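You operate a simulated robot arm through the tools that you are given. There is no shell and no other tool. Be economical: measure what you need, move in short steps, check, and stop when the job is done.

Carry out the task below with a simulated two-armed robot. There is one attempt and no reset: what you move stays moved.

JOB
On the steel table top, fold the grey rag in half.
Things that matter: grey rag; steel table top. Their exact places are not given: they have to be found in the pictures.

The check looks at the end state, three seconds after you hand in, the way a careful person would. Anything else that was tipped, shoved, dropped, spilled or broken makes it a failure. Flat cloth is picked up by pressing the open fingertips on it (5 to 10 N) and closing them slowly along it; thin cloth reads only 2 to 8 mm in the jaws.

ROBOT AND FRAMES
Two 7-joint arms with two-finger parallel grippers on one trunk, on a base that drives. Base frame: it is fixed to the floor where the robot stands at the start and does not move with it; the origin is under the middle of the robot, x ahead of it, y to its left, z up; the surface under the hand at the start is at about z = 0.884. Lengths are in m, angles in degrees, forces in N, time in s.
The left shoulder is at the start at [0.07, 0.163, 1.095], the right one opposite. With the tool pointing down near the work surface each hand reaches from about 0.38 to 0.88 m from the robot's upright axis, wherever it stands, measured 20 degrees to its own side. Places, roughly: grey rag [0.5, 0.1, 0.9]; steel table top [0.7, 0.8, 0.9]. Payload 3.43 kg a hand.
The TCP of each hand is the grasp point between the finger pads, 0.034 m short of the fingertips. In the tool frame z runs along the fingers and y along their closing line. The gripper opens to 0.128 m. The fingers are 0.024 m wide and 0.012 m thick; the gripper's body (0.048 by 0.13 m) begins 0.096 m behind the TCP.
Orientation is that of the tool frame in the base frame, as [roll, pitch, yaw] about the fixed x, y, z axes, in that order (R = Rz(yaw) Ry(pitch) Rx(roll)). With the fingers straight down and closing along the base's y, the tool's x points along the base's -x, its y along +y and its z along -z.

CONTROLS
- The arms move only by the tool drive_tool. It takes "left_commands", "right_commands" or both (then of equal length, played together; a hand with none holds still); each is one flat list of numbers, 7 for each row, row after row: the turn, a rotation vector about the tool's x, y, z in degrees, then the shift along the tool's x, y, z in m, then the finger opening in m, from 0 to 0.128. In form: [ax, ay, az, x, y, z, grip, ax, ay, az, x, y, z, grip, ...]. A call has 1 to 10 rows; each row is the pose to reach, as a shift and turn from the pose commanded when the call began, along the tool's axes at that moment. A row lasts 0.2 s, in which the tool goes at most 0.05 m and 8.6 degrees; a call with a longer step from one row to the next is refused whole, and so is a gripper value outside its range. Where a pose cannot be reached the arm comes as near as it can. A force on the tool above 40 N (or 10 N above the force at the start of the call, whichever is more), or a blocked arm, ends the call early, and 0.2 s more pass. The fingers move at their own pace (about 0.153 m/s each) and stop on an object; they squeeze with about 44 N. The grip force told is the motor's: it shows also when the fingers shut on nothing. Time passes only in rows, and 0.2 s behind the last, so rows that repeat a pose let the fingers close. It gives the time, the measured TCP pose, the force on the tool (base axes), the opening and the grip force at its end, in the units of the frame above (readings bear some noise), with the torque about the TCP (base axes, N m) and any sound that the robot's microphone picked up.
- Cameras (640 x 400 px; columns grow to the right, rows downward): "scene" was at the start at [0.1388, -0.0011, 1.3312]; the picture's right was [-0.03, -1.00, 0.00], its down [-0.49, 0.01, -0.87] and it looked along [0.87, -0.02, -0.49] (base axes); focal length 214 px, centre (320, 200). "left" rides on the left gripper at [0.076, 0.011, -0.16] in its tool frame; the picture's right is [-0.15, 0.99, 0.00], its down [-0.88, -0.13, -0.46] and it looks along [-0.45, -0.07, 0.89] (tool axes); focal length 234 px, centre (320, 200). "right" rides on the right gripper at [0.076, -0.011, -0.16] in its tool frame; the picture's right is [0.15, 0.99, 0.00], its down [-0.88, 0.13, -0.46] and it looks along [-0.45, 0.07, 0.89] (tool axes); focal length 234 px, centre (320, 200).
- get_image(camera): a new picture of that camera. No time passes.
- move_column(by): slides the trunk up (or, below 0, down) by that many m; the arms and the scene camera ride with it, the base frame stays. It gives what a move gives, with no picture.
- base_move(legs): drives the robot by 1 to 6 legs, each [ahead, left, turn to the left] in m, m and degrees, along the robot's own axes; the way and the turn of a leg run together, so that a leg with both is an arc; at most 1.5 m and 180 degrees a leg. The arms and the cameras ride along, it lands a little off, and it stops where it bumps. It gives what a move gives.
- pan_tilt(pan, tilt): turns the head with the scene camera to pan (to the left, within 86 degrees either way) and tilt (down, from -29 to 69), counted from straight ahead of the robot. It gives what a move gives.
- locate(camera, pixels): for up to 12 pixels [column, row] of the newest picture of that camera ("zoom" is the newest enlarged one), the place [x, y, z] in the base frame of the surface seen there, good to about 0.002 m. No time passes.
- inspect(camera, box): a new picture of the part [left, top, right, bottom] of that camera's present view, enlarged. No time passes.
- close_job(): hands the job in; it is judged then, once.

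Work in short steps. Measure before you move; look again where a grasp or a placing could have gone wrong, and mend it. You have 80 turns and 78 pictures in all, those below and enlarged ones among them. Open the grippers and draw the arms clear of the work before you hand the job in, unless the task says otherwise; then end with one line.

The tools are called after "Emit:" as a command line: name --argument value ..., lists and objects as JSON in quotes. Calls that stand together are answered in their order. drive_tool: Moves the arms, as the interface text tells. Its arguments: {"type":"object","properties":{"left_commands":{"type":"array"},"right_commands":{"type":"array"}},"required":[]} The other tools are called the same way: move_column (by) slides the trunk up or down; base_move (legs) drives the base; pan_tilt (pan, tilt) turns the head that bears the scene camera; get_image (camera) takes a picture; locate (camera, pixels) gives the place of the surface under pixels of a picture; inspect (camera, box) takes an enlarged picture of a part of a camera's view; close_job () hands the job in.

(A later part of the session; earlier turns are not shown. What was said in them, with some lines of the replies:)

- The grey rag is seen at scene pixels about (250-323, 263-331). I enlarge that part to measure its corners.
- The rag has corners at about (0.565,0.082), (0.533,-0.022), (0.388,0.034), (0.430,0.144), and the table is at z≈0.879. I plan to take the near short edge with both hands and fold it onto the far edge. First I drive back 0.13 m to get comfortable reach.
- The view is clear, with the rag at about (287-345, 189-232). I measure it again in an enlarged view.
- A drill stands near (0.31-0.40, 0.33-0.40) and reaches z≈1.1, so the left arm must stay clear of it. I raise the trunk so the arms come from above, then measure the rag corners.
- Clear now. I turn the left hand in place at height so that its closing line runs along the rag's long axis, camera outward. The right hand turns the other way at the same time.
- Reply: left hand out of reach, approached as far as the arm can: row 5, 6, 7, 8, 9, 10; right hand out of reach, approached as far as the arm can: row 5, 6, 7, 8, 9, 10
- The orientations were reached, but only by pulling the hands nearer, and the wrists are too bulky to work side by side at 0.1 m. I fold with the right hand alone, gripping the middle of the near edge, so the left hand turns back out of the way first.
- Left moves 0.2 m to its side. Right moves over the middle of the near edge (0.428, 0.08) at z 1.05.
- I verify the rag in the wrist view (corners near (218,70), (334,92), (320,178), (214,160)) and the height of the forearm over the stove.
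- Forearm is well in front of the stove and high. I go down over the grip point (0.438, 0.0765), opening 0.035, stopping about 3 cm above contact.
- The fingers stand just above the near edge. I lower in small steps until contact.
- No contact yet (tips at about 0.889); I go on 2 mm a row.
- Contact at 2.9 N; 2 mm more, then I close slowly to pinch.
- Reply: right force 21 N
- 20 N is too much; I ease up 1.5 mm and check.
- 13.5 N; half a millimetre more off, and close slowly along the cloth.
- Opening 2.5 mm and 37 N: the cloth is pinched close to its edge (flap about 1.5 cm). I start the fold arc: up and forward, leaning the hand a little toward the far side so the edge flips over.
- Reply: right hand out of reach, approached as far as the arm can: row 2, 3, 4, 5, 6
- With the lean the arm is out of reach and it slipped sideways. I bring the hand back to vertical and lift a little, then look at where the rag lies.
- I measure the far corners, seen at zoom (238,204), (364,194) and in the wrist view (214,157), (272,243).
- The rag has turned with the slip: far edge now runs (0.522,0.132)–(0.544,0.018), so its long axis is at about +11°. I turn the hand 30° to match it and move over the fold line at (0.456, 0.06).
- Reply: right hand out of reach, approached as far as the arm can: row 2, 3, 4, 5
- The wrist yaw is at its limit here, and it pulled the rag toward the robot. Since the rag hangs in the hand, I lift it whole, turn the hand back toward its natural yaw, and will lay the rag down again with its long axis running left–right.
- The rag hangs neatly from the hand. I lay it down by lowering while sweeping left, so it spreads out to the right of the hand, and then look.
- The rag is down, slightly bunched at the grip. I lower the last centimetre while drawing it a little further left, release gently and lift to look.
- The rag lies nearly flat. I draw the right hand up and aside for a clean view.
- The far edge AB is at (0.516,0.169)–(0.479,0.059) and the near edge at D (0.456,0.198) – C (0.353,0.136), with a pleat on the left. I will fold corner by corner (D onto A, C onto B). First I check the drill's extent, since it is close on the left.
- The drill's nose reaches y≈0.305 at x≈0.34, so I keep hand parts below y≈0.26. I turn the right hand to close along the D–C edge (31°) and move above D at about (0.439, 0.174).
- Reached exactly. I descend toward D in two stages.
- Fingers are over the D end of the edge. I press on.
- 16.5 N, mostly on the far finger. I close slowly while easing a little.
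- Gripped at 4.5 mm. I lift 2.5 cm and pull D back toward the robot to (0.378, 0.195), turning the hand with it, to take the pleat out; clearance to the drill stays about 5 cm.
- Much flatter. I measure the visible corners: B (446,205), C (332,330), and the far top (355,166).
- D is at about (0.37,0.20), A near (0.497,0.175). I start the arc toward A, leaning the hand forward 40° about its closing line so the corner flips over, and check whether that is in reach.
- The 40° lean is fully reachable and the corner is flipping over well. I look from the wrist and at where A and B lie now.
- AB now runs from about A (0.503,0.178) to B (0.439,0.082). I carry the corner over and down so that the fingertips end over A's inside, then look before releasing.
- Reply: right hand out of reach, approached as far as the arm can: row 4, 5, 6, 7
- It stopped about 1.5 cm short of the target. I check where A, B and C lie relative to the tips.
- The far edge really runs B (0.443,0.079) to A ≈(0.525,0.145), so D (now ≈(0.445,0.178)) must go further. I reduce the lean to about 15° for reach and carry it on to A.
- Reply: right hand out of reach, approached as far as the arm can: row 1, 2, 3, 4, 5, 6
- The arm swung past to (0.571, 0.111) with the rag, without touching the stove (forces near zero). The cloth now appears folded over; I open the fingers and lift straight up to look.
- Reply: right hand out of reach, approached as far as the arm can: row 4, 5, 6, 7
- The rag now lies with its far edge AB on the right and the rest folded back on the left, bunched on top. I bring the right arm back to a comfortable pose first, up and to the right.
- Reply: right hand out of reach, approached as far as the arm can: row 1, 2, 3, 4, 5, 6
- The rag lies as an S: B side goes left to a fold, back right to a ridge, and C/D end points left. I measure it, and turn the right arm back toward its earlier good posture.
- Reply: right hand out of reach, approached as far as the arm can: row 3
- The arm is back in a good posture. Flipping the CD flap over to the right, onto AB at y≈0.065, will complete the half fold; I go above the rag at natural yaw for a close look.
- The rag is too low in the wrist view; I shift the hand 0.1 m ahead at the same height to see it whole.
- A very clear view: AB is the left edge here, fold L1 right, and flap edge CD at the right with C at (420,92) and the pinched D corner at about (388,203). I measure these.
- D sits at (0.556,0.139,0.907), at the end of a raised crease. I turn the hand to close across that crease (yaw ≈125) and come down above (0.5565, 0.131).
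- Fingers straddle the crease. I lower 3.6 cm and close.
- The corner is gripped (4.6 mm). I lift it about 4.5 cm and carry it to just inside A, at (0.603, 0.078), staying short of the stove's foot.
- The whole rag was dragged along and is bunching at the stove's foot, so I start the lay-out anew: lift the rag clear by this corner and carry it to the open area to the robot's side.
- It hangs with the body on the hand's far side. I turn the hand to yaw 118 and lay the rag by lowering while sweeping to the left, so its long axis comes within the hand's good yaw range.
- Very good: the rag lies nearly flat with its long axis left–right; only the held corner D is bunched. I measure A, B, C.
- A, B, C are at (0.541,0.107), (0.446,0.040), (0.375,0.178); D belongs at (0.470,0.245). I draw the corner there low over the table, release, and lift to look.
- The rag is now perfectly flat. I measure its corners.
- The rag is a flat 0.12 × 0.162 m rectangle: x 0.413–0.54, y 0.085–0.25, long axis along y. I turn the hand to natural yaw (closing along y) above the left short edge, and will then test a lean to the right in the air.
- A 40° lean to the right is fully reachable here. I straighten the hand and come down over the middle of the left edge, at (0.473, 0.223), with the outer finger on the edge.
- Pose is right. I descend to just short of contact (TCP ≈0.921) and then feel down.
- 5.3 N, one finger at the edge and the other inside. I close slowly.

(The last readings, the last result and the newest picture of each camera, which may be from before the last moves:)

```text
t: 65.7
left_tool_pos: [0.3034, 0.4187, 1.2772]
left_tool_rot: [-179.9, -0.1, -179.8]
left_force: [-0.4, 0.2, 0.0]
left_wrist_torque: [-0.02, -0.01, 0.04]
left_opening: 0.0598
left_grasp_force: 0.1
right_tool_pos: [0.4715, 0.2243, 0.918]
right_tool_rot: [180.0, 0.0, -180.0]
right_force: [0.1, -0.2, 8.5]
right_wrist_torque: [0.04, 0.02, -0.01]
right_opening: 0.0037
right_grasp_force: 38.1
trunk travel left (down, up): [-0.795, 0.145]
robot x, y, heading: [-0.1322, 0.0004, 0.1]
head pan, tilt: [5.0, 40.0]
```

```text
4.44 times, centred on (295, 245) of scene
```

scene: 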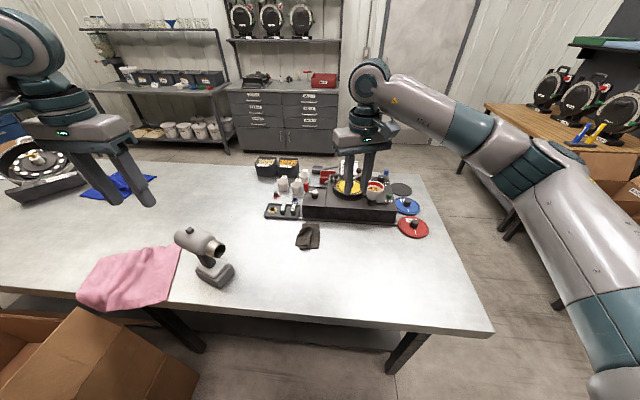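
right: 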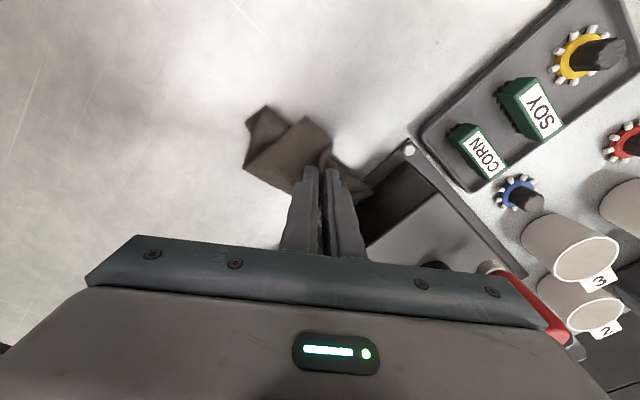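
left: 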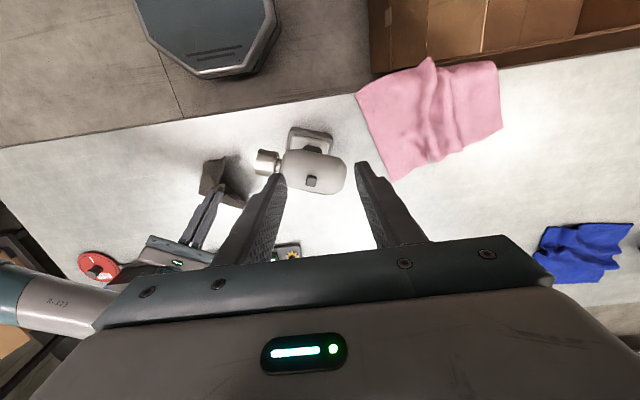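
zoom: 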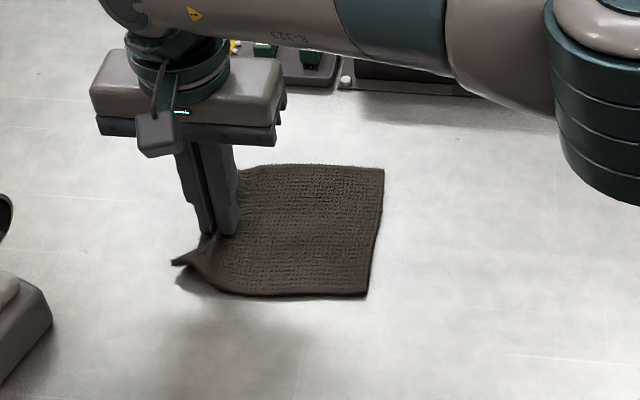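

Gripped at 3.7 mm; the rag slid about 1 cm left, so AB is now near y 0.098 and the fold line near y 0.179. I arc over it with a growing lean to the right.

Emit:
drive_tool --right_commands '[-7, 0, 0, 0, -0.007, -0.012, 0, -14, 0, 0, 0, -0.0155, -0.022, 0, -21, 0, 0, 0, -0.027, -0.03, 0, -28, 0, 0, 0, -0.0393, -0.035, 0, -35, 0, 0, 0, -0.053, -0.037, 0, -42, 0, 0, 0, -0.068, -0.037, 0, -49, 0, 0, 0, -0.086, -0.032, 0, -55, 0, 0, 0, -0.103, -0.0215, 0]'

Emit:
inspect --camera "scene" --box '[240, 200, 350, 290]'

```text
t: 67.5
left_tool_pos: [0.304, 0.4181, 1.2758]
left_tool_rot: [-180.0, 0.0, -179.8]
left_force: [0.5, 0.7, -0.5]
left_wrist_torque: [0.02, 0.01, -0.01]
left_opening: 0.0602
left_grasp_force: 0.1
right_tool_pos: [0.4743, 0.1213, 0.9391]
right_tool_rot: [124.8, 0.2, -180.0]
right_force: [0.3, 0.6, 0.3]
right_wrist_torque: [-0.11, 0.02, 0.01]
right_opening: 0.0037
right_grasp_force: 38.5
trunk travel left (down, up): [-0.795, 0.145]
robot x, y, heading: [-0.1266, -0.0021, -0.2]
head pan, tilt: [5.0, 40.0]
```

```text
4.44 times, centred on (295, 245) of scene
```

zoom: 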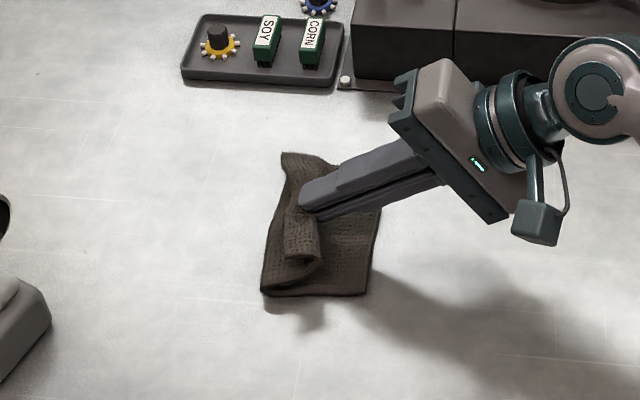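

The fold is clean and AB has stayed put. I carry the edge the last 2.8 cm toward AB, open gently, and withdraw along the fingers.

Emit:
drive_tool --right_commands '[0, 0, 0, 0, -0.012, -0.009, 0, 0, 0, 0, 0, -0.0243, -0.0172, 0, 0, 0, 0, 0, -0.0243, -0.0172, 0, 0, 0, 0, 0, -0.0243, -0.0172, 0.012, 0, 0, 0, 0, -0.0243, -0.0172, 0.024, 0, 0, 0, 0, -0.0243, -0.0172, 0.03, 0, 0, 0, 0, -0.0243, -0.04, 0.03, 0, 0, 0, 0, -0.0243, -0.08, 0.03, 0, 0, 0, 0, -0.0243, -0.12, 0.03, 0, 0, 0, 0, -0.0243, -0.15, 0.03]'

Emit:
inspect --camera "scene" --box '[240, 200, 350, 290]'

```text
t: 69.7
left_tool_pos: [0.3034, 0.418, 1.2759]
left_tool_rot: [-180.0, 0.1, -179.8]
left_force: [0.0, 0.0, 0.4]
left_wrist_torque: [-0.01, -0.02, 0.01]
left_opening: 0.0599
left_grasp_force: 0.1
right_tool_pos: [0.4732, -0.0155, 1.0055]
right_tool_rot: [125.0, 0.0, -180.0]
right_force: [-0.2, 0.4, 0.2]
right_wrist_torque: [0.01, 0.02, 0.01]
right_opening: 0.03
right_grasp_force: 0.1
trunk travel left (down, up): [-0.795, 0.145]
robot x, y, heading: [-0.1251, -0.0016, 0.3]
head pan, tilt: [5.0, 40.0]
```

```text
4.44 times, centred on (295, 245) of scene
```

zoom: 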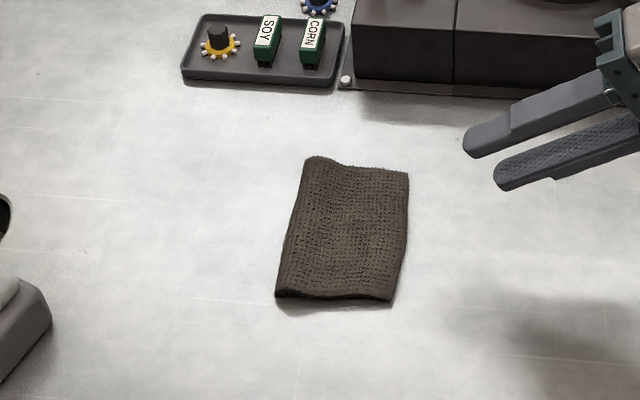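

It has opened out into a neat folded rectangle. I check its extent and whether the two edges meet on the right.

Emit:
locate --camera "zoom" --pixels '[[314, 160], [406, 174], [404, 240], [391, 297], [279, 292], [292, 235], [345, 230], [400, 174], [385, 296], [330, 296]]'

Emit:
inspect --camera "scene" --box '[295, 228, 339, 274]'

```text
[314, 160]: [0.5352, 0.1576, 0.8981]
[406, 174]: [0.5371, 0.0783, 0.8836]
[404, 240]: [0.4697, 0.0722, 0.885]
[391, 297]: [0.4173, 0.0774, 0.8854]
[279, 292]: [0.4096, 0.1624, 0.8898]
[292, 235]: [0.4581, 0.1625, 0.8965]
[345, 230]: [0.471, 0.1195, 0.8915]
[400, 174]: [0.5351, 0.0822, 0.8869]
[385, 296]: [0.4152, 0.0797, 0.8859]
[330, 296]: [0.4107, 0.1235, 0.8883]
```

```text
8.70 times, centred on (317, 251) of scene
```

zoom: 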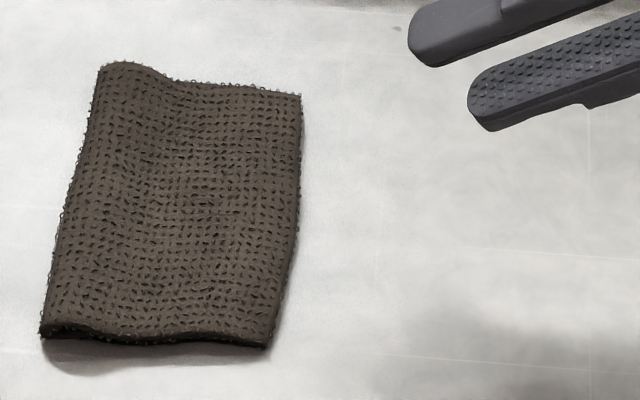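

The footprint is now 0.083 × 0.122 m, which is half. I check from the right wrist camera, which looks at it from the side where the edges meet.

Emit:
get_image --camera "right"

Emit:
get_image --camera "left"

```text
14 pictures are left
```

right: 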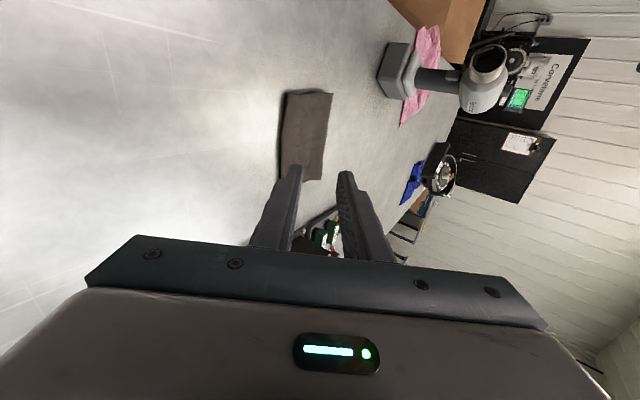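

```text
13 pictures are left
```

left: 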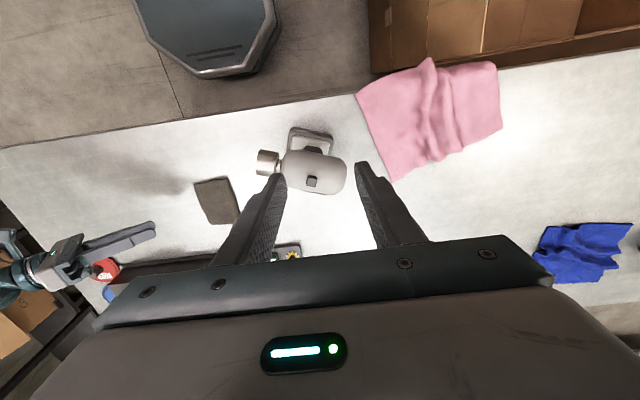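

Emit:
inspect --camera "right" --box '[255, 75, 355, 185]'

Emit:
inspect --camera "left" --box '[170, 160, 260, 240]'

```text
3.64 times, centred on (305, 130) of right
```

zoom: 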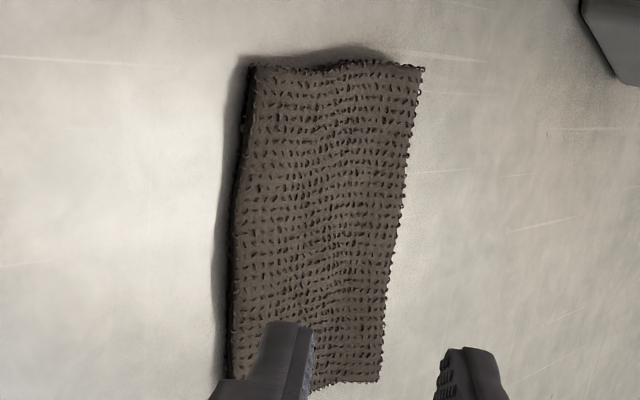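

```text
5.00 times, centred on (215, 200) of left
```

zoom: 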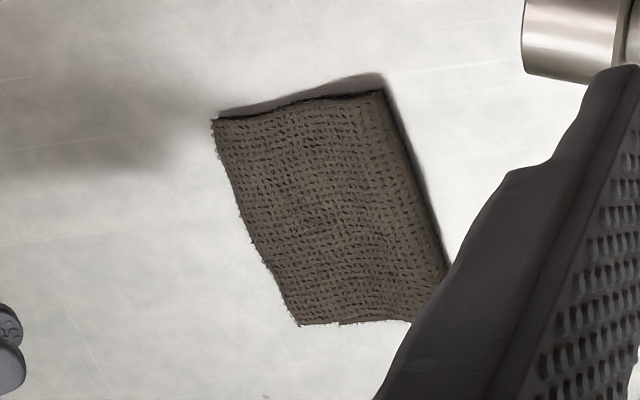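

Both views show a clean half fold with edges aligned and nothing sticking out. I draw the right arm up and upright, with both grippers open.

Emit:
drive_tool --right_commands '[0, 0, 0, 0, 0.025, -0.025, 0.05, 0, 0, 0, 0, 0.05, -0.05, 0.07, 8, 0, 0, 0, 0.075, -0.075, 0.1, 16, 0, 0, 0, 0.1, -0.1, 0.12, 24, 0, 0, 0, 0.12, -0.12, 0.12, 32, 0, 0, 0, 0.123, -0.14, 0.12, 40, 0, 0, 0, 0.123, -0.15, 0.12, 48, 0, 0, 0, 0.123, -0.15, 0.12, 55, 0, 0, 0, 0.123, -0.15, 0.12]' --left_commands '[0, 0, 0, 0, 0, 0, 0.08, 0, 0, 0, 0, 0, 0, 0.1, 0, 0, 0, 0, 0, 0, 0.12, 0, 0, 0, 0, 0, 0, 0.12, 0, 0, 0, 0, 0, 0, 0.12, 0, 0, 0, 0, 0, 0, 0.12, 0, 0, 0, 0, 0, 0, 0.12, 0, 0, 0, 0, 0, 0, 0.12, 0, 0, 0, 0, 0, 0, 0.12]'

Emit:
get_image --camera "scene"

```text
t: 71.7
left_tool_pos: [0.3046, 0.4198, 1.2759]
left_tool_rot: [-179.9, 0.0, -179.8]
left_force: [0.3, 0.5, -0.3]
left_wrist_torque: [-0.02, -0.01, -0.02]
left_opening: 0.1203
left_grasp_force: 0.0
right_tool_pos: [0.4725, -0.066, 1.1925]
right_tool_rot: [-179.7, 0.0, 179.9]
right_force: [-0.1, 0.2, 0.1]
right_wrist_torque: [0.01, -0.01, 0.03]
right_opening: 0.1202
right_grasp_force: 0.1
trunk travel left (down, up): [-0.795, 0.145]
robot x, y, heading: [-0.1255, 0.0056, 0.1]
head pan, tilt: [5.0, 40.0]
```

```text
10 pictures are left
```

scene: 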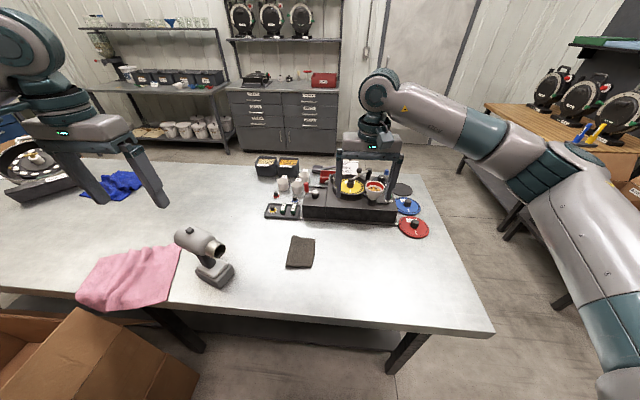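

The rag lies folded in half at (300,252), everything else stands untouched, both arms are clear and both grippers open. I hand in.

Emit:
close_job

```text
The job is handed in.
```

The grey rag is folded in half on the steel table top: it now measures about 0.083 × 0.122 m, down from 0.162 × 0.12 m. Its edges line up, nothing else looks moved in the last picture, and the job is handed in.
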